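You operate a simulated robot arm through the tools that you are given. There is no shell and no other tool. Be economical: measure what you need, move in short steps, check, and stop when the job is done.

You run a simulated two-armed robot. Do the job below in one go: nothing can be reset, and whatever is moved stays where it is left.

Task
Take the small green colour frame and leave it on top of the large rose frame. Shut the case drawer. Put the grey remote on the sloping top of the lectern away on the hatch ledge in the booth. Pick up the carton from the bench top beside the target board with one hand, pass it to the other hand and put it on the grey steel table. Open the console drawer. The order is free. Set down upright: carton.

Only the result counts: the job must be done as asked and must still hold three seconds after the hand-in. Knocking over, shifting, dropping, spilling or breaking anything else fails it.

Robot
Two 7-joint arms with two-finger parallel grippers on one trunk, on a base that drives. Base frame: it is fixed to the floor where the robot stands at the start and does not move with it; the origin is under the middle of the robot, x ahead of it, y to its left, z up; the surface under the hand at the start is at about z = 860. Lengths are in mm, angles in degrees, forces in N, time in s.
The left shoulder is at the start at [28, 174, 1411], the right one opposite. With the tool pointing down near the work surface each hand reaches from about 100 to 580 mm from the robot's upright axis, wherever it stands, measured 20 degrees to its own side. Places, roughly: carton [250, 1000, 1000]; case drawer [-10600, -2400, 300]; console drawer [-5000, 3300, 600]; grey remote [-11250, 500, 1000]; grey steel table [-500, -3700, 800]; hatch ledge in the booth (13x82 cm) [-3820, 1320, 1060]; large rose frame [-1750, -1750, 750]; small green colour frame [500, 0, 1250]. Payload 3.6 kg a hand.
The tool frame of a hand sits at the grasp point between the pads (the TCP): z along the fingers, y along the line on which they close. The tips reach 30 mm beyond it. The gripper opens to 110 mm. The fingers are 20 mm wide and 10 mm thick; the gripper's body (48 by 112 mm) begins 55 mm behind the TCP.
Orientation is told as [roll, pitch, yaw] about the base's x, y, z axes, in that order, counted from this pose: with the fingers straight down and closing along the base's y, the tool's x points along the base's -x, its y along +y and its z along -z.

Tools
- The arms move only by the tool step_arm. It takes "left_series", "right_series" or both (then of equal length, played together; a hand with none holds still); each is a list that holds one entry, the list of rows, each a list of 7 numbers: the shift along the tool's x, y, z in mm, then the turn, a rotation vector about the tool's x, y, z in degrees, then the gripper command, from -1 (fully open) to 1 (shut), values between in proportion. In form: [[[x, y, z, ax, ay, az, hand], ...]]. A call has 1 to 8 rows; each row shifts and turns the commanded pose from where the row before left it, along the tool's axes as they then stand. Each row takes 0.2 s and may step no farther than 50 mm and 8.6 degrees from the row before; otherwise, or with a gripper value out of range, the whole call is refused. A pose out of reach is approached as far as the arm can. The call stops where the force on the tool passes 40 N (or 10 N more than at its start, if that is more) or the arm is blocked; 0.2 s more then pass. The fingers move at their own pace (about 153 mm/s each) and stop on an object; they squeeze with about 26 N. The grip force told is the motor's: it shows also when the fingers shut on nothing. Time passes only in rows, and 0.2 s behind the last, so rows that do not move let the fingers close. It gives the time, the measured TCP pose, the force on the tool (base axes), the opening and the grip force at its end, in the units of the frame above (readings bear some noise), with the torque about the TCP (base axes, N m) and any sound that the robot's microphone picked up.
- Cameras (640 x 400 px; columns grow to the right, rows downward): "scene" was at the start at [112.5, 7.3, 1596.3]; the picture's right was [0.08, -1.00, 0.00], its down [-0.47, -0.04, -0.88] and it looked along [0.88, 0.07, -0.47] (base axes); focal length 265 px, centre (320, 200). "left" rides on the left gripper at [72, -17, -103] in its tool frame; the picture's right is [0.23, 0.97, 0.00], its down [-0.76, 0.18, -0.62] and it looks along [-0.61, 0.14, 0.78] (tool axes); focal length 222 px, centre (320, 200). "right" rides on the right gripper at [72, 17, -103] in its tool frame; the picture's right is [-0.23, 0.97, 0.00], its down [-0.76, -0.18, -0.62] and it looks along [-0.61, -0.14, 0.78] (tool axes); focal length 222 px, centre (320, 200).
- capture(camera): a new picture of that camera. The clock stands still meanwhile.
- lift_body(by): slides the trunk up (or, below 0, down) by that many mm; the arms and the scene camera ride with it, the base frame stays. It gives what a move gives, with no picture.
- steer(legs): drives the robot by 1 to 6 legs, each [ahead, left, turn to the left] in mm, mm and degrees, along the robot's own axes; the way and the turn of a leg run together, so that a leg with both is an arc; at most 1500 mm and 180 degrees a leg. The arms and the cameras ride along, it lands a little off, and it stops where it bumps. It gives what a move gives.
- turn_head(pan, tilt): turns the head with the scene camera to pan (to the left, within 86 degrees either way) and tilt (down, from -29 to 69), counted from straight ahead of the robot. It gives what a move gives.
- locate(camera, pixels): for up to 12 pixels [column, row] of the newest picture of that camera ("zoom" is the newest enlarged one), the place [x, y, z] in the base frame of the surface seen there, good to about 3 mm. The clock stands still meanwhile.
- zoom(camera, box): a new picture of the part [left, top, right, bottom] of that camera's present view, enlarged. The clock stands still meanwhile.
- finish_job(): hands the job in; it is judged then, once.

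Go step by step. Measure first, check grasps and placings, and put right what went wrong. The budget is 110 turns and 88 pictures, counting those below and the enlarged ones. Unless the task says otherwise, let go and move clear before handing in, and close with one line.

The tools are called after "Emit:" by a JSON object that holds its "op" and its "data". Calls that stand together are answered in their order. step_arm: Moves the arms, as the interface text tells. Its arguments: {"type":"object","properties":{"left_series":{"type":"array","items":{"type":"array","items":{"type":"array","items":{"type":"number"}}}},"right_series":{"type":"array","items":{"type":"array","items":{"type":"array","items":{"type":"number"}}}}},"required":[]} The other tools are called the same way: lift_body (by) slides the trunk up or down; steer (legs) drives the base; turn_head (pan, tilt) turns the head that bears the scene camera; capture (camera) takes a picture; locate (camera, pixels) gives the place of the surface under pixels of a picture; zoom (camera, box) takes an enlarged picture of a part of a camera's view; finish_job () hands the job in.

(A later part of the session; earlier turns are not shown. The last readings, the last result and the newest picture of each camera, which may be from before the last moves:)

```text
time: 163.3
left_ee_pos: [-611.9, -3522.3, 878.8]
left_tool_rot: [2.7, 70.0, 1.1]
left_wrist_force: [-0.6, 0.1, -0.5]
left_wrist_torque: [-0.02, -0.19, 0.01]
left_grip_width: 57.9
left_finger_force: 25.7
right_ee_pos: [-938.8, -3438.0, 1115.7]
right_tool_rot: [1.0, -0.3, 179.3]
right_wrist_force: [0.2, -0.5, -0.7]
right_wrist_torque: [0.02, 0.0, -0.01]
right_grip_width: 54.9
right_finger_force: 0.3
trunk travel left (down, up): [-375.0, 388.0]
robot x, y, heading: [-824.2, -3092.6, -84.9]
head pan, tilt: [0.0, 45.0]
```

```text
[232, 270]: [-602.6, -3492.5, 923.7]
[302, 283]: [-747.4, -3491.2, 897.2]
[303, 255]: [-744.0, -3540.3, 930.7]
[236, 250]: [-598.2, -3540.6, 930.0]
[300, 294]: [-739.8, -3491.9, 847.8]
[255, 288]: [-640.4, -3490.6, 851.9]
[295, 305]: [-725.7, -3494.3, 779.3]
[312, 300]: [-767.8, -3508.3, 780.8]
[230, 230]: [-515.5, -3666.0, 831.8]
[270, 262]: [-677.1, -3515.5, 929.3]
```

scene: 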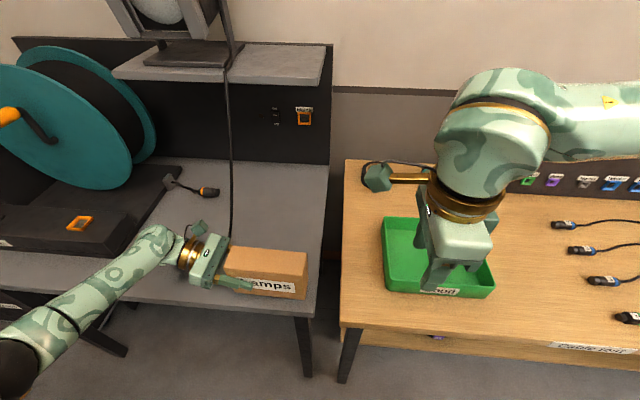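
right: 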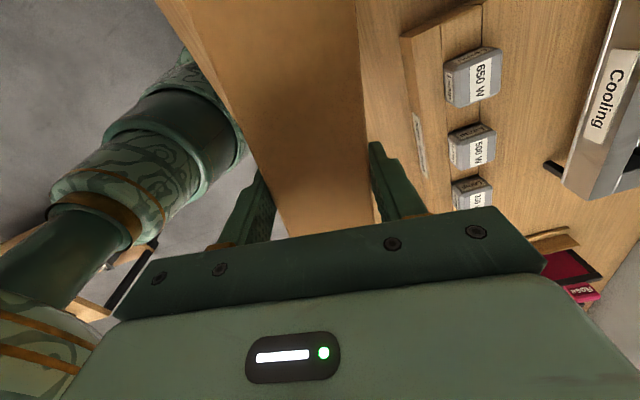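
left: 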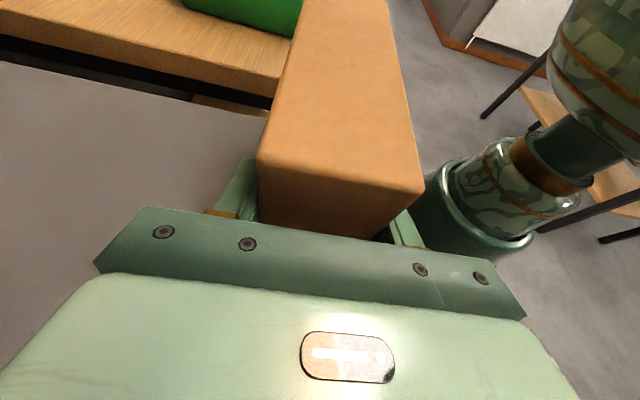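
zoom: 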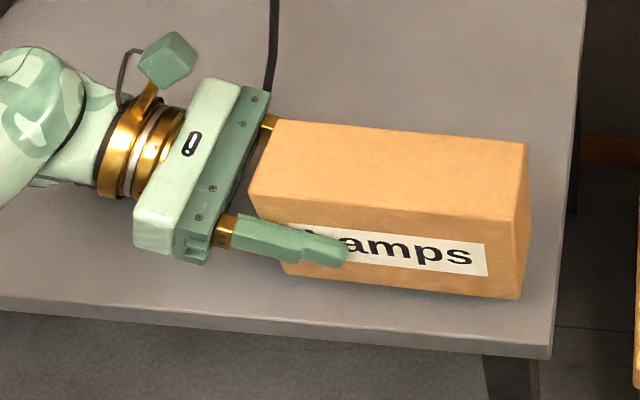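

The carton is level, bottom ≈39 mm above the table, near its right edge. I'll shift 20 mm east and 8 mm back, lower 30 mm, then touch down in small steps.

Emit:
{"op": "step_arm", "data": {"left_series": [[[-17.5, -4, -4.3, 0, 0, 0, 1], [-17.5, -4, -4.2, 0, 0, 0, 1], [0, 0, 0, 0, 0, 0, 1], [-3.8, 0, 1.4, 0, 0, 0, 1], [-3.8, 0, 1.4, 0, 0, 0, 1]]]}}

Emit:
{"op": "zoom", "data": {"camera": "scene", "box": [150, 210, 340, 330]}}

Emit:
{"op": "locate", "data": {"camera": "zoom", "pixels": [[270, 140], [500, 160], [490, 215], [260, 200], [555, 340], [570, 200], [400, 320], [400, 345]]}}

```text
time: 164.5
left_ee_pos: [-590.5, -3531.1, 839.1]
left_tool_rot: [2.7, 69.8, 1.2]
left_wrist_force: [1.1, 0.8, 0.4]
left_wrist_torque: [0.03, -0.16, 0.0]
left_grip_width: 57.8
left_finger_force: 25.5
right_ee_pos: [-937.6, -3437.1, 1114.9]
right_tool_rot: [1.0, -0.4, 179.3]
right_wrist_force: [-0.6, -0.4, 0.6]
right_wrist_torque: [0.0, 0.0, -0.01]
right_grip_width: 55.2
right_finger_force: 0.0
trunk travel left (down, up): [-375.0, 388.0]
robot x, y, heading: [-819.6, -3089.6, -84.8]
head pan, tilt: [0.0, 45.0]
```

```text
3.33 times, centred on (245, 270) of scene
```

zoom: 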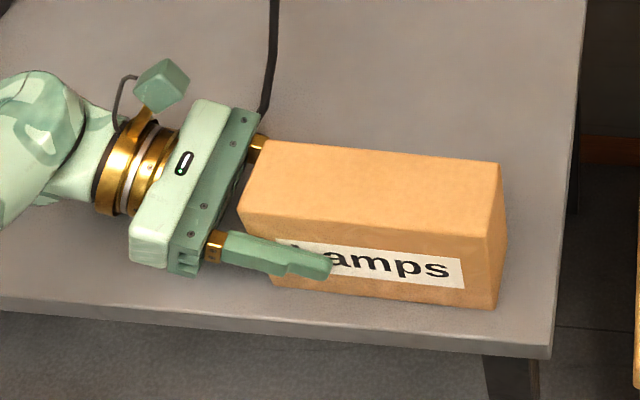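

```text
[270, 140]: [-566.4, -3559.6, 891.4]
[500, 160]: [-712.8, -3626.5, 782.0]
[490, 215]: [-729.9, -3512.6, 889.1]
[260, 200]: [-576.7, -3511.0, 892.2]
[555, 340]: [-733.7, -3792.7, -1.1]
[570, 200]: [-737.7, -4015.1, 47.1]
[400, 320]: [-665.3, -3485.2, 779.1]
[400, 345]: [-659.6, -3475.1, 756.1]
```

Carton top is at z≈891, so its bottom is at the table (780). A last touch of a few mm, then release and withdraw along the fingers.

Emit:
{"op": "step_arm", "data": {"left_series": [[[-1.9, 0, 0.7, 0, 0, 0, 1], [-1.4, 0, 0.5, 0, 0, 0, 1], [0, 0, 0, 0, 0, 0, 1]]]}}

```text
time: 165.3
left_ee_pos: [-591.5, -3529.5, 838.5]
left_tool_rot: [2.0, 70.0, 0.5]
left_wrist_force: [3.1, 1.6, 18.9]
left_wrist_torque: [-0.55, -0.28, 0.12]
left_grip_width: 57.8
left_finger_force: 26.3
right_ee_pos: [-938.3, -3435.9, 1115.3]
right_tool_rot: [1.0, -0.4, 179.3]
right_wrist_force: [-0.1, 0.1, -0.4]
right_wrist_torque: [0.02, 0.02, 0.0]
right_grip_width: 55.1
right_finger_force: 0.1
trunk travel left (down, up): [-375.0, 388.0]
robot x, y, heading: [-824.5, -3090.2, -84.8]
head pan, tilt: [0.0, 45.0]
```

Firm contact (19 N). Releasing and withdrawing.

Emit:
{"op": "step_arm", "data": {"left_series": [[[0, 0, 0, 0, 0, 0, 0.2], [0, 0, 0, 0, 0, 0, -0.4], [0, 0, 0, 0, 0, 0, -0.4], [0, 0, -20, 0, 0, 0, -0.4], [0, 0, -35, 0, 0, 0, -0.4], [0, 0, -40, 0, 0, 0, -0.4], [30, 10, -30, 0, 0, 0, -0.4], [40, 20, 0, 0, 0, 0, -0.4]]]}}

Emit:
{"op": "capture", "data": {"camera": "scene"}}

```text
time: 167.1
left_ee_pos: [-496.0, -3502.9, 949.0]
left_tool_rot: [2.8, 69.8, 1.2]
left_wrist_force: [-0.2, 0.9, 0.3]
left_wrist_torque: [-0.01, -0.02, 0.02]
left_grip_width: 77.3
left_finger_force: 0.0
right_ee_pos: [-938.3, -3437.3, 1116.6]
right_tool_rot: [0.9, -0.4, 179.3]
right_wrist_force: [0.9, 0.8, 0.2]
right_wrist_torque: [-0.01, -0.01, -0.01]
right_grip_width: 55.3
right_finger_force: 0.1
trunk travel left (down, up): [-375.0, 388.0]
robot x, y, heading: [-827.4, -3092.4, -84.8]
head pan, tilt: [0.0, 45.0]
```

```text
40 pictures are left
```

scene: 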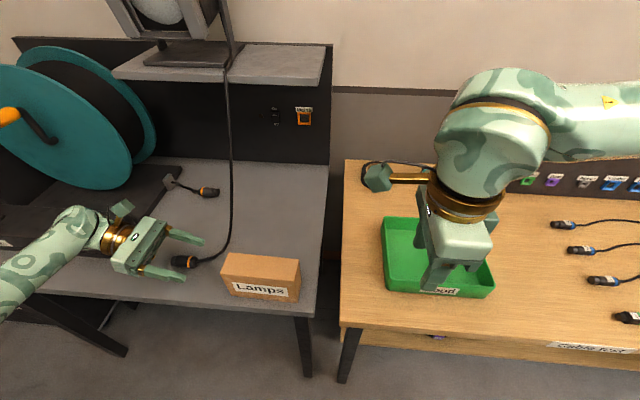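

The carton stands upright on the steel table, clear of the connector. I'll back off, fold the left hand back to pointing down, face west and look down the room.

Emit:
{"op": "steer", "data": {"legs": [[-450, 0, 0], [0, 0, -95]]}}

Emit:
{"op": "step_arm", "data": {"left_series": [[[0, 0, 0, 0, -8.4, 0, -1], [0, 0, 0, 0, -8.4, 0, -1], [0, 0, 0, 0, -8.4, 0, -1], [0, 0, 0, 0, -8.4, 0, -1], [0, 0, 0, 0, -8.4, 0, -1], [0, 0, 0, 0, -8.4, 0, -1], [0, 0, 0, 0, -8.4, 0, -1], [0, 0, 0, 0, -8.4, 0, -1]]]}}

Emit:
{"op": "lift_body", "data": {"by": 200}}

Emit:
{"op": "turn_head", "data": {"pan": 0, "tilt": 12}}

Emit:
{"op": "capture", "data": {"camera": "scene"}}

```text
time: 173.9
left_ee_pos: [-1314.3, -2921.5, 949.5]
left_tool_rot: [2.8, 69.8, -96.6]
left_wrist_force: [0.5, 0.0, 0.5]
left_wrist_torque: [-0.01, 0.01, 0.0]
left_grip_width: 76.9
left_finger_force: 0.1
right_ee_pos: [-1189.1, -2492.9, 1116.0]
right_tool_rot: [1.0, -0.3, 81.6]
right_wrist_force: [0.0, 0.1, -0.4]
right_wrist_torque: [0.01, 0.0, 0.02]
right_grip_width: 54.7
right_finger_force: 0.1
trunk travel left (down, up): [-375.0, 388.0]
robot x, y, heading: [-863.1, -2655.1, 177.3]
head pan, tilt: [0.0, 45.0]
```

```text
time: 175.7
left_ee_pos: [-1315.3, -2922.6, 948.2]
left_tool_rot: [0.9, 2.5, -99.1]
left_wrist_force: [0.0, 0.3, 0.2]
left_wrist_torque: [-0.01, -0.04, 0.03]
left_grip_width: 110.1
left_finger_force: 0.1
right_ee_pos: [-1189.4, -2493.0, 1115.3]
right_tool_rot: [0.9, -0.5, 81.7]
right_wrist_force: [0.5, 0.5, 0.0]
right_wrist_torque: [-0.02, 0.0, 0.01]
right_grip_width: 54.9
right_finger_force: 0.2
trunk travel left (down, up): [-375.0, 388.0]
robot x, y, heading: [-864.9, -2653.5, 177.5]
head pan, tilt: [0.0, 45.0]
```

```text
time: 177.8
left_ee_pos: [-1314.9, -2921.2, 1148.3]
left_tool_rot: [1.0, 2.7, -99.1]
left_wrist_force: [0.1, -1.0, 0.9]
left_wrist_torque: [-0.01, 0.01, 0.02]
left_grip_width: 110.2
left_finger_force: 0.2
right_ee_pos: [-1189.3, -2494.7, 1315.2]
right_tool_rot: [1.0, -0.4, 81.6]
right_wrist_force: [0.3, -0.6, -0.4]
right_wrist_torque: [0.04, -0.02, 0.01]
right_grip_width: 55.2
right_finger_force: 0.1
trunk travel left (down, up): [-575.0, 188.0]
robot x, y, heading: [-863.3, -2652.1, 177.2]
head pan, tilt: [0.0, 45.0]
```

```text
time: 178.8
left_ee_pos: [-1314.3, -2922.0, 1148.3]
left_tool_rot: [1.0, 2.8, -99.0]
left_wrist_force: [0.3, 0.0, -0.8]
left_wrist_torque: [-0.01, 0.02, -0.03]
left_grip_width: 110.2
left_finger_force: 0.1
right_ee_pos: [-1190.9, -2493.5, 1315.6]
right_tool_rot: [1.1, -0.4, 81.6]
right_wrist_force: [0.0, -0.4, -0.1]
right_wrist_torque: [0.03, 0.01, 0.0]
right_grip_width: 55.0
right_finger_force: 0.1
trunk travel left (down, up): [-575.0, 188.0]
robot x, y, heading: [-860.3, -2650.1, 177.3]
head pan, tilt: [0.0, 12.0]
```

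```text
39 pictures are left
```

scene: 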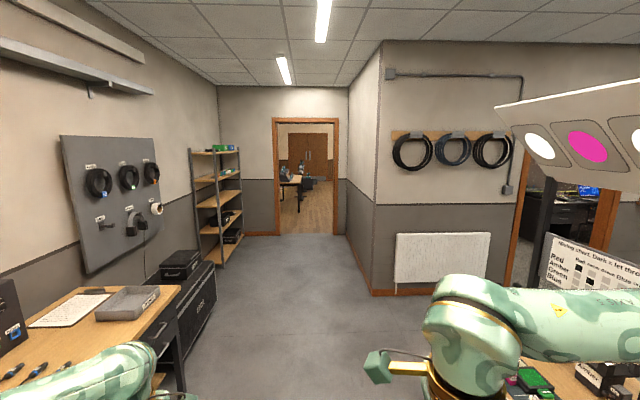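

There's a doorway straight west at scene (305,180). I'll measure it and the corridor.

Emit:
{"op": "locate", "data": {"camera": "scene", "pixels": [[276, 228], [336, 228], [305, 240], [350, 240], [373, 290], [240, 255], [298, 185], [308, 150], [305, 205], [160, 290], [185, 330], [322, 185]]}}

Emit:
{"op": "zoom", "data": {"camera": "scene", "box": [260, 110, 350, 240]}}

```text
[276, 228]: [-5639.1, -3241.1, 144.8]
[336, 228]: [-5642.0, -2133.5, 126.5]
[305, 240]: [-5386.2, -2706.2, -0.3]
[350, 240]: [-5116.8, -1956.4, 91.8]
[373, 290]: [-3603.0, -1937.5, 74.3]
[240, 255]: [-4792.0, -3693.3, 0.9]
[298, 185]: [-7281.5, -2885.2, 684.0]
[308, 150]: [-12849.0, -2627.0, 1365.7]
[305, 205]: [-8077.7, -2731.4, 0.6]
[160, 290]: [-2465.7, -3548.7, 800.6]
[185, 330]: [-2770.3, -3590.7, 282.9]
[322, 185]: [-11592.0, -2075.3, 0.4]
```

```text
3.08 times, centred on (305, 175) of scene
```

zoom: 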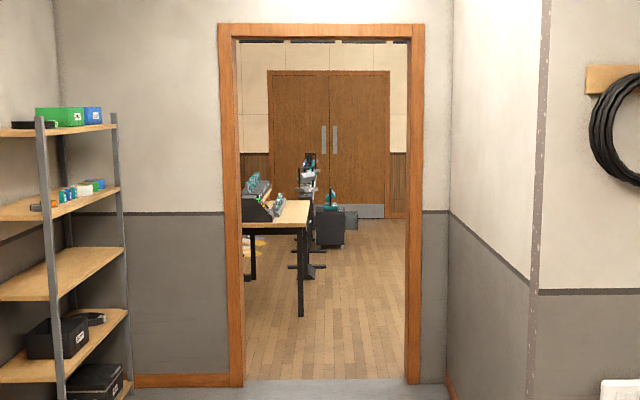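

The doorway runs y≈−3180…−2200, with a table just beyond on its left side. I'll square both wrists to the start posture to be narrow, then drive through.

Emit:
{"op": "step_arm", "data": {"left_series": [[[0, 0, 0, 0, -2.5, 8.2, -1], [0, 0, 0, 0, 0, 8.5, -1], [0, 0, 0, 0, 0, 8.5, -1], [0, 0, 0, 0, 0, 8.5, -1], [0, 0, 0, 0, 0, 8.5, -1], [0, 0, 0, 0, 0, 8.5, -1], [0, 0, 0, 0, 0, 8.5, -1], [0, 0, 0, 0, 0, 8.5, -1]]], "right_series": [[[0, 0, 0, 0, 0, -8.5, -1], [0, 0, 0, 0, 0, -8.5, -1], [0, 0, 0, 0, 0, -8.5, -1], [0, 0, 0, 0, 0, -8.5, -1], [0, 0, 0, 0, 0, -8.5, -1], [0, 0, 0, 0, 0, -8.5, -1], [0, 0, 0, 0, 0, -8.5, -1], [0, 0, 0, 0, 0, -8.5, -1]]]}}

Emit:
{"op": "step_arm", "data": {"left_series": [[[0, 0, 0, 0, 0, 8.5, -1], [0, 0, 0, 0, 0, 6.5, -1], [0, -40, 0, 0, 0, 0, -1], [30, -30, 0, 0, 0, 0, -1], [30, 0, 0, 0, 0, 0, -1]]], "right_series": [[[0, 0, 0, 0, 0, -8.5, -1], [0, 0, 0, 0, 0, -8.5, -1], [0, 0, 0, 0, 0, -8.5, -1], [0, 0, 0, 0, 0, -2.5, -1], [0, 0, 0, 0, 0, 0, -1]]]}}

Emit:
{"op": "steer", "data": {"legs": [[1500, 0, 2.5], [1500, 0, 0], [1500, 0, 0]]}}

```text
time: 180.6
left_ee_pos: [-1313.5, -2922.4, 1148.7]
left_tool_rot: [0.1, 0.8, -167.0]
left_wrist_force: [0.5, 0.6, 0.4]
left_wrist_torque: [0.01, -0.02, 0.01]
left_grip_width: 109.9
left_finger_force: 0.0
right_ee_pos: [-1188.8, -2494.5, 1314.9]
right_tool_rot: [-0.1, -1.0, 149.8]
right_wrist_force: [-1.0, 0.6, -0.9]
right_wrist_torque: [-0.02, 0.01, 0.0]
right_grip_width: 109.9
right_finger_force: 0.2
trunk travel left (down, up): [-575.0, 188.0]
robot x, y, heading: [-863.3, -2653.3, 177.5]
head pan, tilt: [0.0, 12.0]
```

```text
time: 181.8
left_ee_pos: [-1250.9, -2856.1, 1148.8]
left_tool_rot: [0.0, 0.7, 178.1]
left_wrist_force: [0.4, 0.4, -0.2]
left_wrist_torque: [-0.01, 0.02, 0.01]
left_grip_width: 109.8
left_finger_force: 0.1
right_ee_pos: [-1188.1, -2496.3, 1315.1]
right_tool_rot: [-0.6, -0.9, 177.6]
right_wrist_force: [-0.7, -0.4, 0.1]
right_wrist_torque: [0.03, 0.01, -0.03]
right_grip_width: 110.0
right_finger_force: 0.0
trunk travel left (down, up): [-575.0, 188.0]
robot x, y, heading: [-861.3, -2653.2, 177.3]
head pan, tilt: [0.0, 12.0]
```

```text
time: 203.1
left_ee_pos: [-5675.2, -3018.6, 1149.2]
left_tool_rot: [-0.1, 0.8, -175.8]
left_wrist_force: [1.0, -0.4, 0.1]
left_wrist_torque: [0.01, 0.0, 0.0]
left_grip_width: 109.8
left_finger_force: 0.0
right_ee_pos: [-5651.4, -2653.5, 1315.2]
right_tool_rot: [-0.6, -0.9, -176.2]
right_wrist_force: [-0.2, 1.1, 0.8]
right_wrist_torque: [0.02, 0.03, 0.01]
right_grip_width: 110.0
right_finger_force: 0.0
trunk travel left (down, up): [-575.0, 188.0]
robot x, y, heading: [-5313.4, -2777.6, -176.5]
head pan, tilt: [0.0, 12.0]
```

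Heading drifted to −176.5°, y=−2778. I'll correct and go through the door, then look.

Emit:
{"op": "steer", "data": {"legs": [[0, -90, -3.5], [1150, -60, 0]]}}

Emit:
{"op": "turn_head", "data": {"pan": -5, "tilt": 20}}

Emit:
{"op": "capture", "data": {"camera": "scene"}}

Emit:
{"op": "locate", "data": {"camera": "scene", "pixels": [[100, 250], [180, 250], [250, 230], [320, 200], [320, 260], [400, 260], [500, 260], [320, 350]]}}

```text
time: 209.8
left_ee_pos: [-6891.6, -2842.3, 1148.2]
left_tool_rot: [-0.2, 0.7, -179.5]
left_wrist_force: [-0.3, 0.3, 0.4]
left_wrist_torque: [-0.01, 0.02, -0.01]
left_grip_width: 110.0
left_finger_force: 0.1
right_ee_pos: [-6843.9, -2479.6, 1316.3]
right_tool_rot: [-0.6, -0.9, 180.0]
right_wrist_force: [0.3, 0.2, -0.1]
right_wrist_torque: [0.0, 0.01, 0.02]
right_grip_width: 109.9
right_finger_force: 0.2
trunk travel left (down, up): [-575.0, 188.0]
robot x, y, heading: [-6510.3, -2623.1, 179.7]
head pan, tilt: [0.0, 12.0]
```

```text
time: 210.5
left_ee_pos: [-6892.2, -2841.8, 1148.5]
left_tool_rot: [-0.1, 0.8, -179.5]
left_wrist_force: [0.6, 0.7, 0.3]
left_wrist_torque: [-0.05, -0.01, -0.01]
left_grip_width: 110.3
left_finger_force: 0.1
right_ee_pos: [-6844.3, -2480.5, 1315.4]
right_tool_rot: [-0.4, -1.0, 179.9]
right_wrist_force: [-0.5, 0.8, 0.0]
right_wrist_torque: [0.0, 0.0, -0.02]
right_grip_width: 109.9
right_finger_force: 0.1
trunk travel left (down, up): [-575.0, 188.0]
robot x, y, heading: [-6510.5, -2625.0, 179.7]
head pan, tilt: [-5.0, 20.0]
```

```text
37 pictures are left
```

scene: 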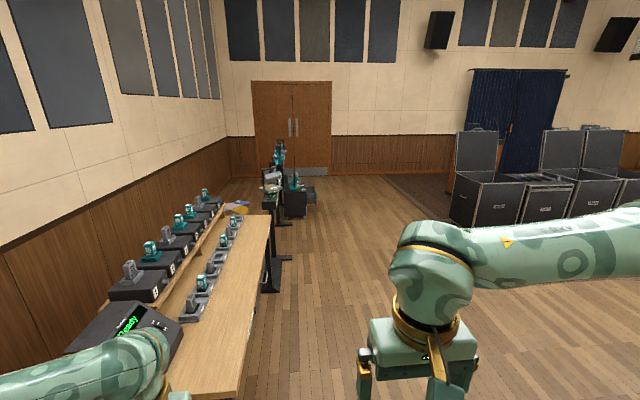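

```text
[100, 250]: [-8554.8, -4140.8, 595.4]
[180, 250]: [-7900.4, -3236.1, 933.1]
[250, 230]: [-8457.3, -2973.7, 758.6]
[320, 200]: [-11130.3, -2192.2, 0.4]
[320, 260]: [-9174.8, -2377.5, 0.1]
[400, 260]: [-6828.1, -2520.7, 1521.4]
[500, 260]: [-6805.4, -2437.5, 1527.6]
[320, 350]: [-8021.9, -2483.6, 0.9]
```

The case drawer should be near scene (300,198). Zooming there and on the flight cases.

Emit:
{"op": "zoom", "data": {"camera": "scene", "box": [240, 130, 360, 250]}}

Emit:
{"op": "locate", "data": {"camera": "zoom", "pixels": [[270, 330], [335, 320], [380, 350], [300, 370], [345, 260], [170, 300], [150, 430], [220, 480]]}}

```text
3.33 times, centred on (300, 190) of scene
```

zoom: 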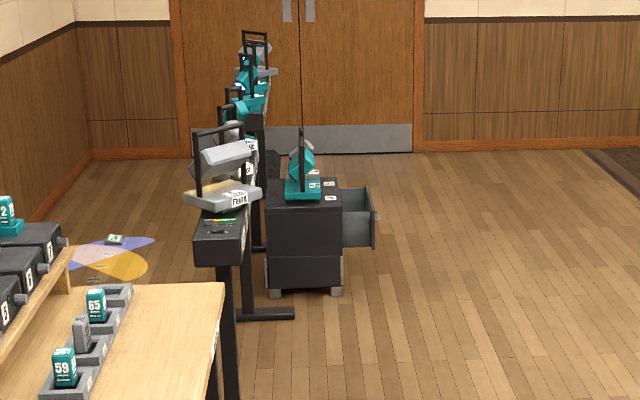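

```text
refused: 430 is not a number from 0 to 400
```

The case at zoom (303,235) has its drawer pulled out on its north side (355,215). Measuring it.

Emit:
{"op": "locate", "data": {"camera": "zoom", "pixels": [[275, 190], [335, 190], [340, 270], [270, 275], [372, 200], [372, 240], [350, 190], [372, 215], [290, 314], [215, 250], [300, 290]]}}

```text
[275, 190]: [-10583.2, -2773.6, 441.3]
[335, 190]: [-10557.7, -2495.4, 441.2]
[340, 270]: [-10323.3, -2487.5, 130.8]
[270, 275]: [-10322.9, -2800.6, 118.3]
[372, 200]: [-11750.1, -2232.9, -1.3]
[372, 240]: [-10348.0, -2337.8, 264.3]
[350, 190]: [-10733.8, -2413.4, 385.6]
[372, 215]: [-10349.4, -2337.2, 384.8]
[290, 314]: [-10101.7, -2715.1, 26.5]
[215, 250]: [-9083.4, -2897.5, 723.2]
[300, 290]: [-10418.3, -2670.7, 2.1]
```

The drawer's front panel is at y≈−2337, z 250–390, x −10730…−10349; pushing it south ~150 mm shuts it. I'll drive round to its north side, face south and lower the trunk.

Emit:
{"op": "steer", "data": {"legs": [[1300, -450, 0], [1300, -400, 0], [1350, 0, 0], [0, 0, 90]]}}

Emit:
{"op": "turn_head", "data": {"pan": 0, "tilt": 45}}

Emit:
{"op": "capture", "data": {"camera": "scene"}}

```text
time: 233.9
left_ee_pos: [-10162.1, -2126.1, 1149.1]
left_tool_rot: [-0.1, 0.8, -86.7]
left_wrist_force: [-0.5, 0.1, 0.0]
left_wrist_torque: [0.0, 0.01, 0.02]
left_grip_width: 110.1
left_finger_force: 0.0
right_ee_pos: [-10527.2, -2096.3, 1314.5]
right_tool_rot: [-0.4, -0.9, -87.2]
right_wrist_force: [-0.2, -0.1, 0.0]
right_wrist_torque: [-0.01, 0.01, 0.0]
right_grip_width: 110.0
right_finger_force: 0.1
trunk travel left (down, up): [-575.0, 188.0]
robot x, y, heading: [-10401.0, -1754.8, -87.4]
head pan, tilt: [-5.0, 20.0]
```

```text
time: 234.8
left_ee_pos: [-10162.5, -2125.8, 1149.2]
left_tool_rot: [-0.1, 0.8, -86.6]
left_wrist_force: [0.3, 0.3, 0.3]
left_wrist_torque: [0.01, -0.01, -0.03]
left_grip_width: 109.9
left_finger_force: 0.1
right_ee_pos: [-10526.4, -2097.2, 1315.1]
right_tool_rot: [-0.5, -0.9, -87.2]
right_wrist_force: [-0.9, -0.6, 0.6]
right_wrist_torque: [0.0, 0.01, 0.02]
right_grip_width: 110.0
right_finger_force: 0.0
trunk travel left (down, up): [-575.0, 188.0]
robot x, y, heading: [-10399.0, -1758.5, -87.2]
head pan, tilt: [0.0, 45.0]
```

```text
35 pictures are left
```

scene: 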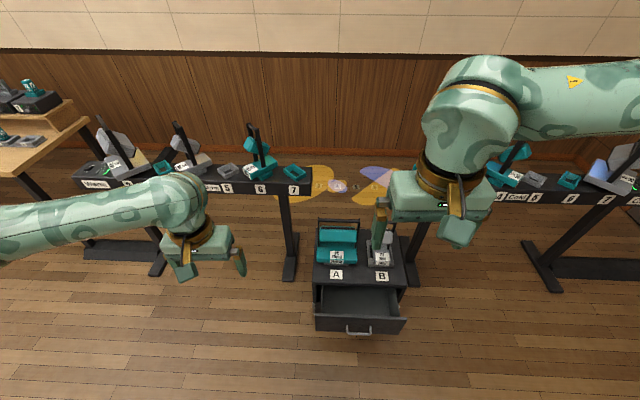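

The drawer is at scene (360,310), its handle at (360,330). Measuring panel and handle.

Emit:
{"op": "locate", "data": {"camera": "scene", "pixels": [[318, 318], [403, 320], [360, 318], [318, 328], [403, 330], [345, 330], [372, 330], [330, 287], [360, 305], [315, 280], [405, 282], [360, 295]]}}

Emit:
{"op": "zoom", "data": {"camera": "scene", "box": [290, 250, 430, 350]}}

```text
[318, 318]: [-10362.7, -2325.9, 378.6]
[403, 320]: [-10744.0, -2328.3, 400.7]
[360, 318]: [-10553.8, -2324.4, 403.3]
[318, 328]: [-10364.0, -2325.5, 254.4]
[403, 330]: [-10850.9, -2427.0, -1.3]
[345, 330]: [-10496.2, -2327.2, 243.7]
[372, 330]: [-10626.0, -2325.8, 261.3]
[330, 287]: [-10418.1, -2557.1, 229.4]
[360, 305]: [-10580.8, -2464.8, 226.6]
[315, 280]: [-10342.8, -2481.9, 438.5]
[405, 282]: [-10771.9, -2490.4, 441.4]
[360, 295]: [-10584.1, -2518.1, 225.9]
```

```text
4.00 times, centred on (360, 300) of scene
```

zoom: 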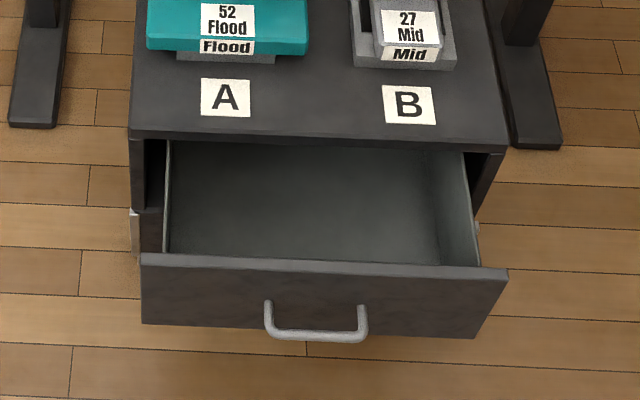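

Panel front y≈−2325, top z≈403, centre x≈−10557, handle lower down. I'll push with the right hand's closed fingertips tilted forward, just above the handle; first positioning and lowering.

Emit:
{"op": "steer", "data": {"legs": [[0, 0, -2.8], [130, 0, 0]]}}

Emit:
{"op": "step_arm", "data": {"right_series": [[[0, 0, 0, 0, -7.5, 0, 1], [0, 0, 0, 0, -7.5, 0, 1], [0, 0, 0, 0, -7.5, 0, 1], [0, 0, 0, 0, -7.5, 0, 1], [0, 0, 0, 0, -7.5, 0, 1], [0, 0, 0, 0, -7.5, 0, 1]]]}}

Emit:
{"op": "lift_body", "data": {"by": -560}}

Emit:
{"op": "step_arm", "data": {"right_series": [[[28, 0, 35, 0, 0, 0, 1], [28, 0, 35, 0, 0, 0, 1], [28, 0, 35, 0, 0, 0, 1], [28, 0, 35, 0, 0, 0, 1], [28, 0, 35, 0, 0, 0, 1], [28, 0, 35, 0, 0, 0, 1]]]}}

Emit:
{"op": "capture", "data": {"camera": "scene"}}

```text
time: 236.4
left_ee_pos: [-10179.7, -2265.4, 1147.8]
left_tool_rot: [-0.1, 0.8, -89.4]
left_wrist_force: [-0.5, 0.1, 0.2]
left_wrist_torque: [0.01, -0.01, -0.02]
left_grip_width: 109.9
left_finger_force: 0.0
right_ee_pos: [-10544.0, -2218.0, 1315.0]
right_tool_rot: [-0.6, -0.9, -89.9]
right_wrist_force: [-0.6, -0.3, -0.2]
right_wrist_torque: [-0.01, -0.01, -0.01]
right_grip_width: 110.0
right_finger_force: 0.0
trunk travel left (down, up): [-575.0, 188.0]
robot x, y, heading: [-10398.5, -1887.7, -90.0]
head pan, tilt: [0.0, 45.0]
```

```text
time: 237.8
left_ee_pos: [-10180.9, -2266.7, 1149.7]
left_tool_rot: [-0.1, 0.8, -89.4]
left_wrist_force: [0.2, 0.5, 0.3]
left_wrist_torque: [-0.01, 0.01, 0.0]
left_grip_width: 110.2
left_finger_force: 0.0
right_ee_pos: [-10522.7, -2259.2, 1315.4]
right_tool_rot: [-0.6, -46.0, -89.4]
right_wrist_force: [-0.2, 0.4, 0.5]
right_wrist_torque: [0.04, -0.03, -0.03]
right_grip_width: 0.0
right_finger_force: 26.0
right hand out of reach, approached as far as the arm can: row 4, 5, 6
trunk travel left (down, up): [-575.0, 188.0]
robot x, y, heading: [-10399.0, -1887.2, -89.9]
head pan, tilt: [0.0, 45.0]
```

```text
refused: -560 is not a number from -400 to 400
```

```text
time: 239.2
left_ee_pos: [-10179.5, -2267.9, 1148.3]
left_tool_rot: [-0.1, 0.8, -89.5]
left_wrist_force: [-0.7, -0.6, 0.0]
left_wrist_torque: [0.01, -0.03, 0.0]
left_grip_width: 109.9
left_finger_force: 0.0
right_ee_pos: [-10437.0, -2325.2, 1118.8]
right_tool_rot: [-1.0, -45.4, -89.4]
right_wrist_force: [-0.2, -0.3, 0.0]
right_wrist_torque: [-0.02, 0.0, 0.0]
right_grip_width: 0.1
right_finger_force: 25.9
right hand out of reach, approached as far as the arm can: row 2, 3, 4, 5, 6
trunk travel left (down, up): [-575.0, 188.0]
robot x, y, heading: [-10396.9, -1885.7, -89.8]
head pan, tilt: [0.0, 45.0]
```

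```text
33 pictures are left
```

scene: 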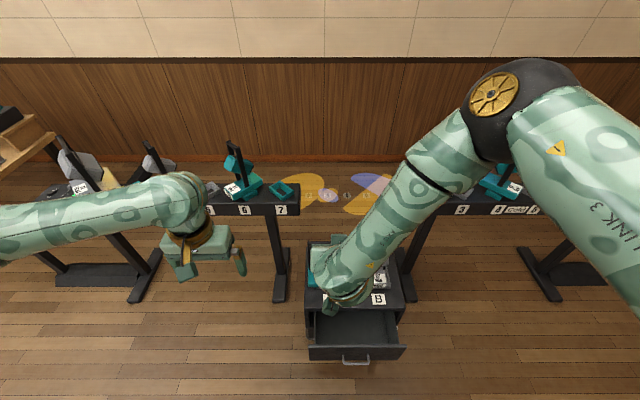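

The forward tilt ran into wrist limits up high, and the hand drifted left. I'll lower the trunk 400 mm first, then reduce the tilt to ~25° and draw the hand back.

Emit:
{"op": "lift_body", "data": {"by": -400}}

Emit:
{"op": "step_arm", "data": {"right_series": [[[30, 0, -30, 0, 7, 0, 1], [30, 0, -30, 0, 7, 0, 1], [20, 0, -20, 0, 6, 0, 1], [0, 0, 0, 0, 0, 0, 1]]]}}

```text
time: 243.1
left_ee_pos: [-10181.4, -2266.4, 749.3]
left_tool_rot: [-0.2, 0.9, -89.3]
left_wrist_force: [-0.2, 0.2, 0.3]
left_wrist_torque: [-0.02, 0.03, 0.02]
left_grip_width: 110.1
left_finger_force: 0.0
right_ee_pos: [-10436.6, -2313.5, 616.0]
right_tool_rot: [-1.0, -29.7, -89.4]
right_wrist_force: [0.8, -0.1, 0.5]
right_wrist_torque: [0.0, 0.0, 0.02]
right_grip_width: 0.2
right_finger_force: 26.1
trunk travel left (down, up): [-175.0, 588.0]
robot x, y, heading: [-10399.7, -1885.7, -89.9]
head pan, tilt: [0.0, 45.0]
```

```text
time: 244.1
left_ee_pos: [-10179.6, -2266.7, 749.2]
left_tool_rot: [0.0, 0.8, -89.3]
left_wrist_force: [-0.3, -0.5, 0.3]
left_wrist_torque: [0.0, 0.03, 0.01]
left_grip_width: 109.9
left_finger_force: 0.2
right_ee_pos: [-10437.6, -2209.3, 656.9]
right_tool_rot: [-0.8, -9.5, -89.9]
right_wrist_force: [-0.9, -0.2, -0.3]
right_wrist_torque: [-0.02, -0.01, -0.01]
right_grip_width: 0.0
right_finger_force: 26.1
trunk travel left (down, up): [-175.0, 588.0]
robot x, y, heading: [-10398.8, -1885.9, -90.1]
head pan, tilt: [0.0, 45.0]
```

Hand recovered to pitch −9.5°, (−10438,−2209,657). I'll lower the trunk 160 mm more, centre on the panel, tilt to ~−25° and come to just before the panel above the handle.

Emit:
{"op": "lift_body", "data": {"by": -160}}

Emit:
{"op": "step_arm", "data": {"right_series": [[[0, -40, 0, 0, 0, 0, 1], [0, -40, 0, 0, 0, 0, 1], [0, -40, 0, 0, 0, 0, 1], [0, 0, 0, 0, -7.5, 0, 1], [0, 0, 0, 0, -7.5, 0, 1], [-2, 0, 40, 0, 0, 0, 1], [-3, 0, 40, 0, 0, 0, 1], [0, 0, 0, 0, 0, 0, 1]]]}}

Emit:
{"op": "capture", "data": {"camera": "scene"}}

```text
time: 245.9
left_ee_pos: [-10179.8, -2267.0, 571.0]
left_tool_rot: [0.0, 5.9, -89.4]
left_wrist_force: [0.6, 0.7, 1.0]
left_wrist_torque: [-0.01, -0.02, 0.01]
left_grip_width: 110.1
left_finger_force: 0.3
right_ee_pos: [-10437.6, -2207.9, 497.5]
right_tool_rot: [-0.7, -9.9, -89.7]
right_wrist_force: [-0.6, 0.6, 0.3]
right_wrist_torque: [-0.02, 0.02, -0.01]
right_grip_width: 0.0
right_finger_force: 25.9
trunk travel left (down, up): [-15.0, 748.0]
robot x, y, heading: [-10403.0, -1887.0, -89.7]
head pan, tilt: [0.0, 45.0]
```

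```text
time: 247.7
left_ee_pos: [-10179.4, -2267.6, 569.7]
left_tool_rot: [0.0, 5.9, -89.4]
left_wrist_force: [-0.1, -0.3, -0.2]
left_wrist_torque: [0.01, 0.02, 0.01]
left_grip_width: 110.5
left_finger_force: 0.0
right_ee_pos: [-10457.4, -2287.1, 496.9]
right_tool_rot: [-1.2, -24.4, -89.6]
right_wrist_force: [-0.2, 0.4, -0.6]
right_wrist_torque: [0.02, 0.0, -0.01]
right_grip_width: 0.0
right_finger_force: 25.9
right hand out of reach, approached as far as the arm can: row 2, 3, 4, 5, 6, 7
trunk travel left (down, up): [-15.0, 748.0]
robot x, y, heading: [-10399.3, -1883.5, -89.9]
head pan, tilt: [0.0, 45.0]
```

```text
32 pictures are left
```

scene: 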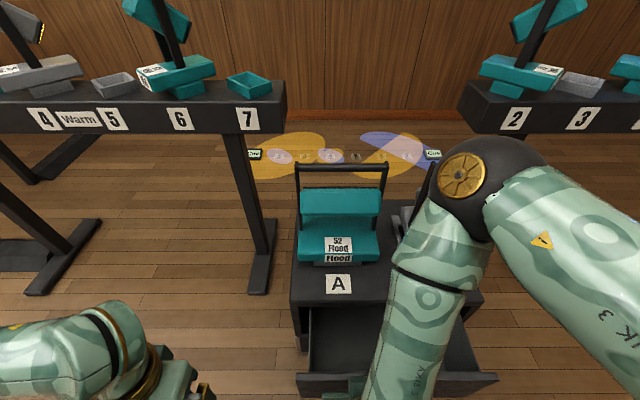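

The arm is folded too tightly (wrist too near the shoulder). I'll raise the trunk 160 mm to give the arm room, then shift right and reach down to the panel.

Emit:
{"op": "lift_body", "data": {"by": 160}}

Emit:
{"op": "step_arm", "data": {"right_series": [[[20, 0, -40, 0, 0, 0, 1], [0, -40, 0, 0, 0, 0, 1], [0, -40, 0, 0, 0, 0, 1], [0, -15, 0, 0, 0, 0, 1], [15, 0, 42, 0, 0, 0, 1], [15, 0, 42, 0, 0, 0, 1], [0, 0, 0, 0, 0, 0, 1]]]}}

```text
time: 249.5
left_ee_pos: [-10179.7, -2267.9, 729.8]
left_tool_rot: [0.0, 6.0, -89.4]
left_wrist_force: [0.0, -0.2, -0.5]
left_wrist_torque: [0.0, -0.03, 0.02]
left_grip_width: 110.1
left_finger_force: 0.2
right_ee_pos: [-10460.4, -2288.0, 656.7]
right_tool_rot: [-0.9, -24.6, -89.6]
right_wrist_force: [0.0, 0.5, -0.1]
right_wrist_torque: [-0.01, 0.0, 0.0]
right_grip_width: 0.1
right_finger_force: 26.0
trunk travel left (down, up): [-175.0, 588.0]
robot x, y, heading: [-10401.0, -1887.2, -90.1]
head pan, tilt: [0.0, 45.0]
```

```text
time: 251.1
left_ee_pos: [-10179.5, -2266.0, 729.9]
left_tool_rot: [-0.1, 5.8, -89.4]
left_wrist_force: [0.2, -0.4, 0.5]
left_wrist_torque: [0.0, -0.03, 0.0]
left_grip_width: 109.9
left_finger_force: 0.1
right_ee_pos: [-10490.7, -2302.2, 643.0]
right_tool_rot: [-1.3, -24.4, -89.7]
right_wrist_force: [-1.0, 0.3, 0.4]
right_wrist_torque: [0.02, -0.01, 0.01]
right_grip_width: 0.1
right_finger_force: 26.2
right hand out of reach, approached as far as the arm can: row 2, 3, 4, 5, 6
trunk travel left (down, up): [-175.0, 588.0]
robot x, y, heading: [-10397.5, -1886.8, -90.0]
head pan, tilt: [0.0, 45.0]
```

Still near the inner limit; further down the arm should open up. Moving straight down in steps.

Emit:
{"op": "step_arm", "data": {"right_series": [[[18.6, 0, 41, 0, 0, 0, 1], [18.6, 0, 41, 0, 0, 0, 1], [18.6, 0, 41, 0, 0, 0, 1], [0, 0, 0, 0, 0, 0, 1]]]}}

Emit:
{"op": "capture", "data": {"camera": "scene"}}

```text
time: 252.1
left_ee_pos: [-10180.0, -2267.2, 729.8]
left_tool_rot: [0.0, 5.7, -89.5]
left_wrist_force: [0.1, -0.1, -0.7]
left_wrist_torque: [-0.03, 0.02, -0.01]
left_grip_width: 109.9
left_finger_force: 0.1
right_ee_pos: [-10463.9, -2331.0, 519.3]
right_tool_rot: [-1.1, -24.3, -89.5]
right_wrist_force: [0.2, 0.2, 0.1]
right_wrist_torque: [-0.04, -0.02, 0.02]
right_grip_width: 0.1
right_finger_force: 25.9
right hand out of reach, approached as far as the arm can: row 1, 2, 3
trunk travel left (down, up): [-175.0, 588.0]
robot x, y, heading: [-10399.8, -1888.8, -90.1]
head pan, tilt: [0.0, 45.0]
```

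```text
31 pictures are left
```

scene: 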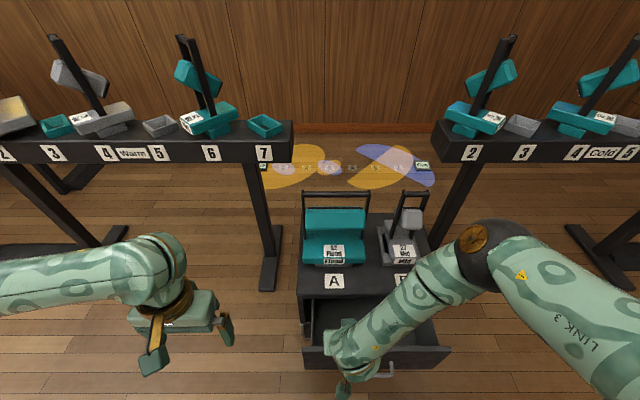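

The hand follows well near x≈−10460, so I'll push there, left of the handle (handle spans x −10500…−10615), rather than at the centre. Bringing the command back left first.

Emit:
{"op": "step_arm", "data": {"right_series": [[[0, 40, 0, 0, 0, 0, 1], [0, 40, 0, 0, 0, 0, 1], [0, 35, 0, 0, 0, 0, 1], [0, 0, 0, 0, 0, 0, 1]]]}}

```text
time: 253.1
left_ee_pos: [-10178.9, -2266.5, 729.8]
left_tool_rot: [0.0, 5.8, -89.4]
left_wrist_force: [0.4, -0.1, -0.6]
left_wrist_torque: [-0.01, 0.0, -0.03]
left_grip_width: 109.8
left_finger_force: 0.1
right_ee_pos: [-10350.4, -2332.3, 520.5]
right_tool_rot: [-0.9, -24.7, -89.7]
right_wrist_force: [-0.4, -0.5, 0.9]
right_wrist_torque: [0.03, 0.0, 0.0]
right_grip_width: 0.0
right_finger_force: 26.3
trunk travel left (down, up): [-175.0, 588.0]
robot x, y, heading: [-10395.4, -1886.8, -89.8]
head pan, tilt: [0.0, 45.0]
```

Commands restart from the measured pose, and the limit is being too near the shoulder. I'll keep the arm extended and move the base instead: back 90 mm, right 85 mm, then reach down.

Emit:
{"op": "steer", "data": {"legs": [[-90, 0, 0], [0, -85, 0]]}}

Emit:
{"op": "step_arm", "data": {"right_series": [[[18, 0, 40, 0, 0, 0, 1], [18, 0, 40, 0, 0, 0, 1], [16, 0, 36, 0, 0, 0, 1], [0, 0, 0, 0, 0, 0, 1]]]}}

Emit:
{"op": "capture", "data": {"camera": "scene"}}

```text
time: 254.9
left_ee_pos: [-10266.7, -2175.4, 729.1]
left_tool_rot: [-0.1, 5.7, -89.3]
left_wrist_force: [-1.2, -0.4, 0.1]
left_wrist_torque: [0.04, -0.01, 0.0]
left_grip_width: 110.1
left_finger_force: 0.1
right_ee_pos: [-10436.7, -2241.8, 521.0]
right_tool_rot: [-0.8, -24.7, -89.6]
right_wrist_force: [-0.1, -0.3, -0.3]
right_wrist_torque: [0.01, -0.02, 0.02]
right_grip_width: 0.0
right_finger_force: 26.0
trunk travel left (down, up): [-175.0, 588.0]
robot x, y, heading: [-10486.7, -1795.2, -89.7]
head pan, tilt: [0.0, 45.0]
```

```text
time: 255.9
left_ee_pos: [-10266.0, -2175.5, 730.0]
left_tool_rot: [0.0, 5.8, -89.3]
left_wrist_force: [-0.3, 0.0, 1.0]
left_wrist_torque: [-0.01, -0.01, -0.01]
left_grip_width: 110.1
left_finger_force: 0.0
right_ee_pos: [-10435.9, -2242.0, 423.0]
right_tool_rot: [-0.9, -24.7, -89.6]
right_wrist_force: [-0.2, -0.7, 0.7]
right_wrist_torque: [-0.01, -0.01, -0.01]
right_grip_width: 0.0
right_finger_force: 26.2
right hand out of reach, approached as far as the arm can: row 3
trunk travel left (down, up): [-175.0, 588.0]
robot x, y, heading: [-10483.5, -1798.8, -89.9]
head pan, tilt: [0.0, 45.0]
```

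```text
30 pictures are left
```

scene: 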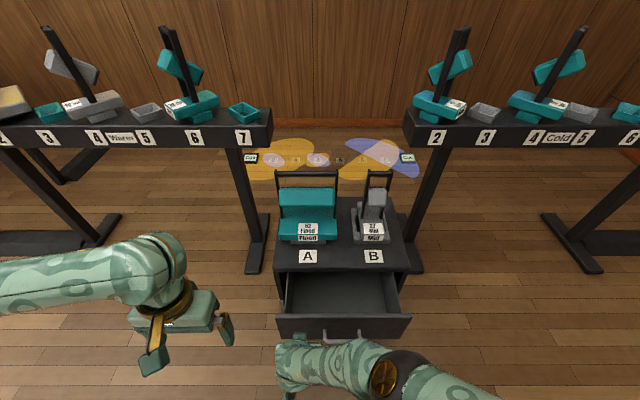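

The hand is in front of the panel's left third, tip z≈396. I'll lower 35 mm and advance the base gently to push.

Emit:
{"op": "lift_body", "data": {"by": -35}}

Emit:
{"op": "steer", "data": {"legs": [[60, 0, 0]]}}

Emit:
{"op": "steer", "data": {"legs": [[70, 0, 0]]}}

Emit:
{"op": "capture", "data": {"camera": "scene"}}

```text
time: 256.7
left_ee_pos: [-10266.1, -2174.8, 695.5]
left_tool_rot: [0.0, 5.7, -89.3]
left_wrist_force: [0.4, 0.3, 0.5]
left_wrist_torque: [-0.04, -0.03, -0.02]
left_grip_width: 110.2
left_finger_force: 0.0
right_ee_pos: [-10438.6, -2240.7, 389.1]
right_tool_rot: [-0.9, -24.8, -89.5]
right_wrist_force: [0.5, 0.2, 0.2]
right_wrist_torque: [0.03, -0.03, -0.03]
right_grip_width: 0.0
right_finger_force: 26.2
trunk travel left (down, up): [-140.0, 623.0]
robot x, y, heading: [-10486.9, -1798.6, -89.8]
head pan, tilt: [0.0, 45.0]
```

```text
time: 257.7
left_ee_pos: [-10266.2, -2237.5, 694.7]
left_tool_rot: [0.0, 5.8, -89.3]
left_wrist_force: [0.4, -0.6, -0.2]
left_wrist_torque: [0.03, -0.04, 0.01]
left_grip_width: 110.2
left_finger_force: 0.1
right_ee_pos: [-10437.1, -2303.1, 387.7]
right_tool_rot: [-0.8, -24.6, -89.5]
right_wrist_force: [-0.3, 0.5, 0.0]
right_wrist_torque: [0.02, 0.0, 0.01]
right_grip_width: 0.2
right_finger_force: 26.4
trunk travel left (down, up): [-140.0, 623.0]
robot x, y, heading: [-10486.0, -1861.6, -89.8]
head pan, tilt: [0.0, 45.0]
```

```text
time: 258.7
left_ee_pos: [-10267.7, -2307.6, 694.9]
left_tool_rot: [0.0, 5.8, -89.4]
left_wrist_force: [-1.5, -0.7, -0.3]
left_wrist_torque: [0.02, -0.01, 0.0]
left_grip_width: 109.9
left_finger_force: 0.1
right_ee_pos: [-10439.0, -2372.2, 387.3]
right_tool_rot: [-0.9, -24.6, -89.7]
right_wrist_force: [-0.6, -0.6, -0.7]
right_wrist_torque: [0.02, -0.01, 0.01]
right_grip_width: 0.1
right_finger_force: 26.1
trunk travel left (down, up): [-140.0, 623.0]
robot x, y, heading: [-10486.5, -1925.8, -90.1]
head pan, tilt: [0.0, 45.0]
```

```text
29 pictures are left
```

scene: 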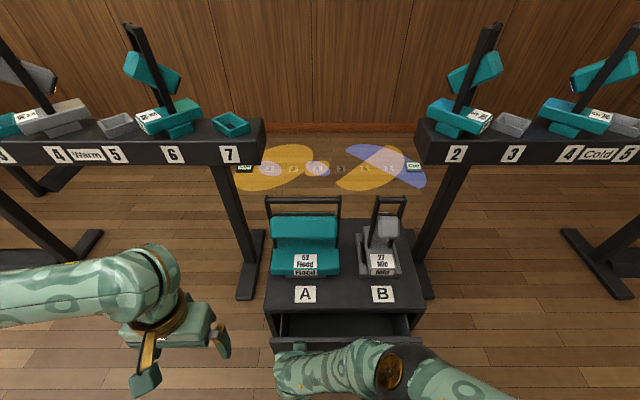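

The drawer is sliding in. Another 70 mm, then a small final push.

Emit:
{"op": "steer", "data": {"legs": [[70, 0, 0]]}}

Emit:
{"op": "steer", "data": {"legs": [[20, 0, 0]]}}

Emit:
{"op": "zoom", "data": {"camera": "scene", "box": [240, 250, 480, 400]}}

```text
time: 259.7
left_ee_pos: [-10268.7, -2377.1, 694.6]
left_tool_rot: [-0.1, 5.7, -89.5]
left_wrist_force: [-0.3, 0.2, 1.0]
left_wrist_torque: [0.01, -0.02, 0.01]
left_grip_width: 109.8
left_finger_force: 0.1
right_ee_pos: [-10438.5, -2438.9, 386.9]
right_tool_rot: [-0.8, -24.3, -89.7]
right_wrist_force: [-2.0, 29.3, 0.0]
right_wrist_torque: [0.73, 0.13, -0.04]
right_grip_width: 0.2
right_finger_force: 25.8
trunk travel left (down, up): [-140.0, 623.0]
robot x, y, heading: [-10484.4, -1996.2, -90.3]
head pan, tilt: [0.0, 45.0]
```

```text
time: 260.6
left_ee_pos: [-10268.4, -2391.3, 694.7]
left_tool_rot: [-0.1, 5.7, -89.5]
left_wrist_force: [-0.3, -1.0, 0.2]
left_wrist_torque: [0.01, 0.04, -0.02]
left_grip_width: 110.2
left_finger_force: 0.1
right_ee_pos: [-10436.8, -2438.8, 381.8]
right_tool_rot: [-0.6, -22.8, -90.0]
right_wrist_force: [0.1, 0.3, -0.2]
right_wrist_torque: [-0.01, -0.02, 0.04]
right_grip_width: 0.2
right_finger_force: 25.6
trunk travel left (down, up): [-140.0, 623.0]
robot x, y, heading: [-10487.7, -2011.1, -90.3]
head pan, tilt: [0.0, 45.0]
stopped in leg 1: the force on the tool passed its limit at 139 N (the readings are from after the stop); the commanded pose is now the measured one
```

```text
2.67 times, centred on (360, 325) of scene
```

zoom: 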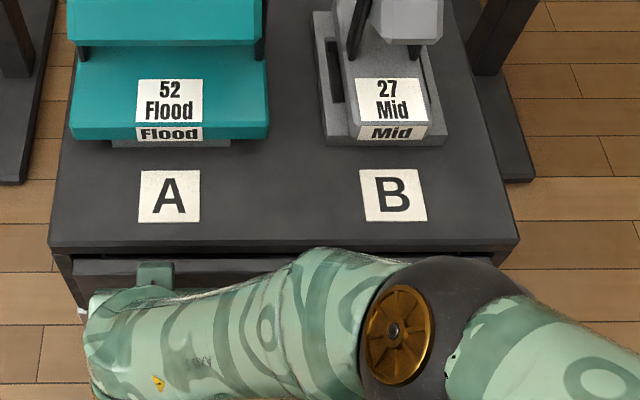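

Force spiked — the drawer reached its stop. I'll back off and check that it's shut and the case hasn't moved.

Emit:
{"op": "steer", "data": {"legs": [[-250, 0, 0]]}}

Emit:
{"op": "lift_body", "data": {"by": 300}}

Emit:
{"op": "zoom", "data": {"camera": "scene", "box": [220, 230, 460, 380]}}

Emit:
{"op": "locate", "data": {"camera": "zoom", "pixels": [[125, 145], [290, 175], [290, 200], [450, 150], [125, 165], [290, 150], [130, 215]]}}

```text
time: 262.4
left_ee_pos: [-10265.2, -2137.1, 695.7]
left_tool_rot: [0.1, 5.8, -89.2]
left_wrist_force: [-0.2, 0.2, 0.2]
left_wrist_torque: [0.0, -0.01, -0.03]
left_grip_width: 109.9
left_finger_force: 0.0
right_ee_pos: [-10433.4, -2186.0, 382.1]
right_tool_rot: [-0.7, -23.0, -89.6]
right_wrist_force: [0.2, 0.5, -0.4]
right_wrist_torque: [0.0, 0.0, -0.01]
right_grip_width: 0.0
right_finger_force: 25.7
trunk travel left (down, up): [-140.0, 623.0]
robot x, y, heading: [-10487.0, -1760.2, -89.8]
head pan, tilt: [0.0, 45.0]
```

```text
time: 265.4
left_ee_pos: [-10265.6, -2137.7, 995.4]
left_tool_rot: [-0.1, 5.8, -89.2]
left_wrist_force: [-0.1, -0.5, -0.1]
left_wrist_torque: [0.01, 0.02, -0.02]
left_grip_width: 109.9
left_finger_force: 0.0
right_ee_pos: [-10451.5, -2250.9, 765.0]
right_tool_rot: [-1.8, -35.3, -90.0]
right_wrist_force: [-0.3, 0.9, 0.3]
right_wrist_torque: [-0.01, -0.01, 0.0]
right_grip_width: 0.1
right_finger_force: 26.1
trunk travel left (down, up): [-440.0, 323.0]
robot x, y, heading: [-10483.2, -1757.7, -89.8]
head pan, tilt: [0.0, 45.0]
```

```text
2.67 times, centred on (340, 305) of scene
```

zoom: 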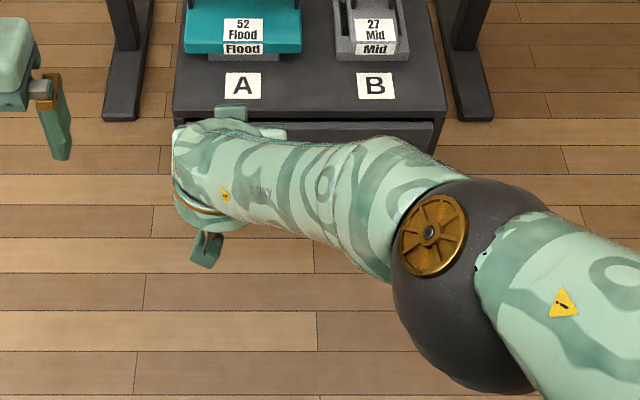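

```text
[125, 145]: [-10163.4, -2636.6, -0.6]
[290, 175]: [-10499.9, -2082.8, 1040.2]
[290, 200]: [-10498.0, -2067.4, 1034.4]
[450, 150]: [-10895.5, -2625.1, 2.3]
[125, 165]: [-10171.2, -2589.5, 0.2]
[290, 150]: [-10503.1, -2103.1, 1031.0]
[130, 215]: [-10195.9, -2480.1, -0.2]
```

The right arm hides it. I'll straighten the right hand, raise it out of the way, and look again.

Emit:
{"op": "step_arm", "data": {"right_series": [[[0, 0, 0, 0, 7, 0, -1], [0, 0, 0, 0, 7, 0, -1], [0, 0, 0, 0, 7, 0, -1], [0, 0, 0, 0, 7, 0, -1], [0, 0, -40, 0, 7, 0, -1], [0, -40, -20, 0, 0, 0, -1], [0, -40, -20, 0, 0, 0, -1], [0, -40, -20, 0, 0, 0, -1]]]}}

Emit:
{"op": "lift_body", "data": {"by": 160}}

Emit:
{"op": "zoom", "data": {"camera": "scene", "box": [240, 240, 440, 365]}}

Emit:
{"op": "locate", "data": {"camera": "zoom", "pixels": [[170, 130], [410, 130], [200, 160], [290, 160], [380, 160], [290, 140], [180, 180], [290, 185]]}}

```text
time: 267.2
left_ee_pos: [-10267.0, -2136.4, 994.5]
left_tool_rot: [0.0, 5.7, -89.2]
left_wrist_force: [0.4, -0.3, 0.5]
left_wrist_torque: [0.02, 0.0, 0.01]
left_grip_width: 109.9
left_finger_force: 0.0
right_ee_pos: [-10570.4, -2203.9, 872.6]
right_tool_rot: [-0.4, 0.7, -90.0]
right_wrist_force: [0.0, 0.4, -0.2]
right_wrist_torque: [-0.02, -0.02, 0.01]
right_grip_width: 109.8
right_finger_force: 0.0
right hand out of reach, approached as far as the arm can: row 2, 3, 4
trunk travel left (down, up): [-440.0, 323.0]
robot x, y, heading: [-10490.9, -1759.8, -89.8]
head pan, tilt: [0.0, 45.0]
```

```text
time: 269.0
left_ee_pos: [-10265.1, -2135.4, 1155.2]
left_tool_rot: [0.0, 5.8, -89.3]
left_wrist_force: [-0.3, -0.1, -0.6]
left_wrist_torque: [0.03, -0.03, -0.02]
left_grip_width: 109.9
left_finger_force: 0.1
right_ee_pos: [-10569.4, -2201.8, 1029.4]
right_tool_rot: [-0.5, 0.7, -90.0]
right_wrist_force: [-0.2, -0.8, -1.0]
right_wrist_torque: [0.03, 0.02, 0.0]
right_grip_width: 110.1
right_finger_force: 0.1
trunk travel left (down, up): [-600.0, 163.0]
robot x, y, heading: [-10486.2, -1760.5, -89.9]
head pan, tilt: [0.0, 45.0]
```

```text
3.20 times, centred on (340, 302) of scene
```

zoom: 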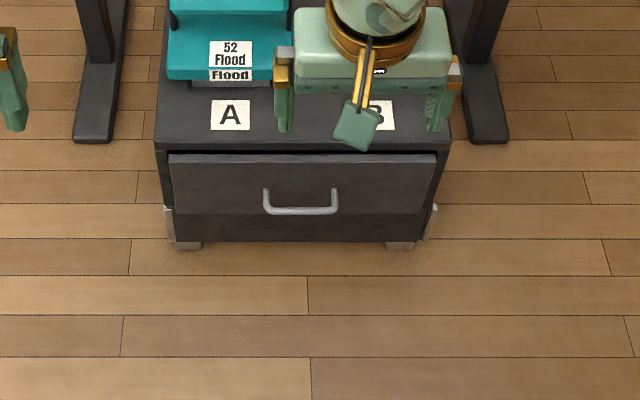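

```text
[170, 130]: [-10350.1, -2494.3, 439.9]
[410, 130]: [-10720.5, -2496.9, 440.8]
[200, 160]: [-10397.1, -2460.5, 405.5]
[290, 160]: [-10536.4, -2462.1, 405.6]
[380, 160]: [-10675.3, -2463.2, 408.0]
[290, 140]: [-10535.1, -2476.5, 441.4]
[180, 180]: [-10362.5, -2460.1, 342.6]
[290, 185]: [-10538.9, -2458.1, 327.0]
```

The drawer front is flush under the case's top edge (y≈−2460 all along) — shut. Next the lectern: turning north to look.

Emit:
{"op": "steer", "data": {"legs": [[0, 0, 180]]}}

Emit:
{"op": "turn_head", "data": {"pan": 18, "tilt": 18}}

Emit:
{"op": "capture", "data": {"camera": "scene"}}

```text
time: 276.7
left_ee_pos: [-10702.8, -1376.4, 1155.7]
left_tool_rot: [-0.1, 5.9, 90.3]
left_wrist_force: [1.0, 0.0, 0.3]
left_wrist_torque: [0.01, 0.02, 0.0]
left_grip_width: 109.9
left_finger_force: 0.0
right_ee_pos: [-10399.1, -1313.3, 1030.6]
right_tool_rot: [-0.4, 0.5, 89.5]
right_wrist_force: [-1.0, -0.5, -0.2]
right_wrist_torque: [-0.01, 0.02, -0.01]
right_grip_width: 110.1
right_finger_force: 0.0
trunk travel left (down, up): [-600.0, 163.0]
robot x, y, heading: [-10482.1, -1758.9, 89.7]
head pan, tilt: [0.0, 45.0]
```

```text
time: 277.6
left_ee_pos: [-10702.4, -1377.5, 1155.8]
left_tool_rot: [0.0, 5.8, 90.2]
left_wrist_force: [0.4, 0.4, -0.9]
left_wrist_torque: [-0.02, -0.03, 0.01]
left_grip_width: 109.9
left_finger_force: 0.1
right_ee_pos: [-10398.1, -1314.5, 1030.2]
right_tool_rot: [-0.5, 0.7, 89.5]
right_wrist_force: [-0.5, -0.1, -0.4]
right_wrist_torque: [-0.01, -0.01, 0.01]
right_grip_width: 109.8
right_finger_force: 0.0
trunk travel left (down, up): [-600.0, 163.0]
robot x, y, heading: [-10486.9, -1757.4, 89.4]
head pan, tilt: [18.0, 18.0]
```

```text
25 pictures are left
```

scene: 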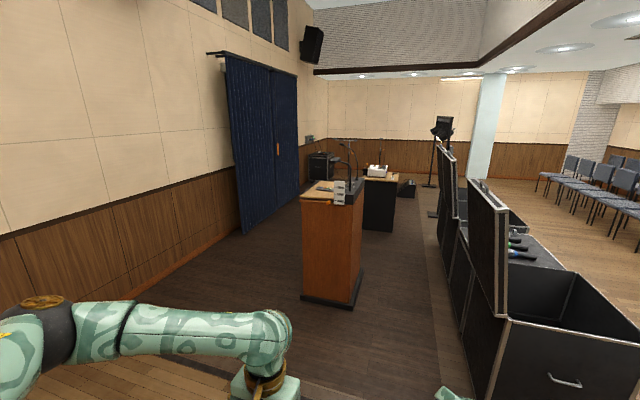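

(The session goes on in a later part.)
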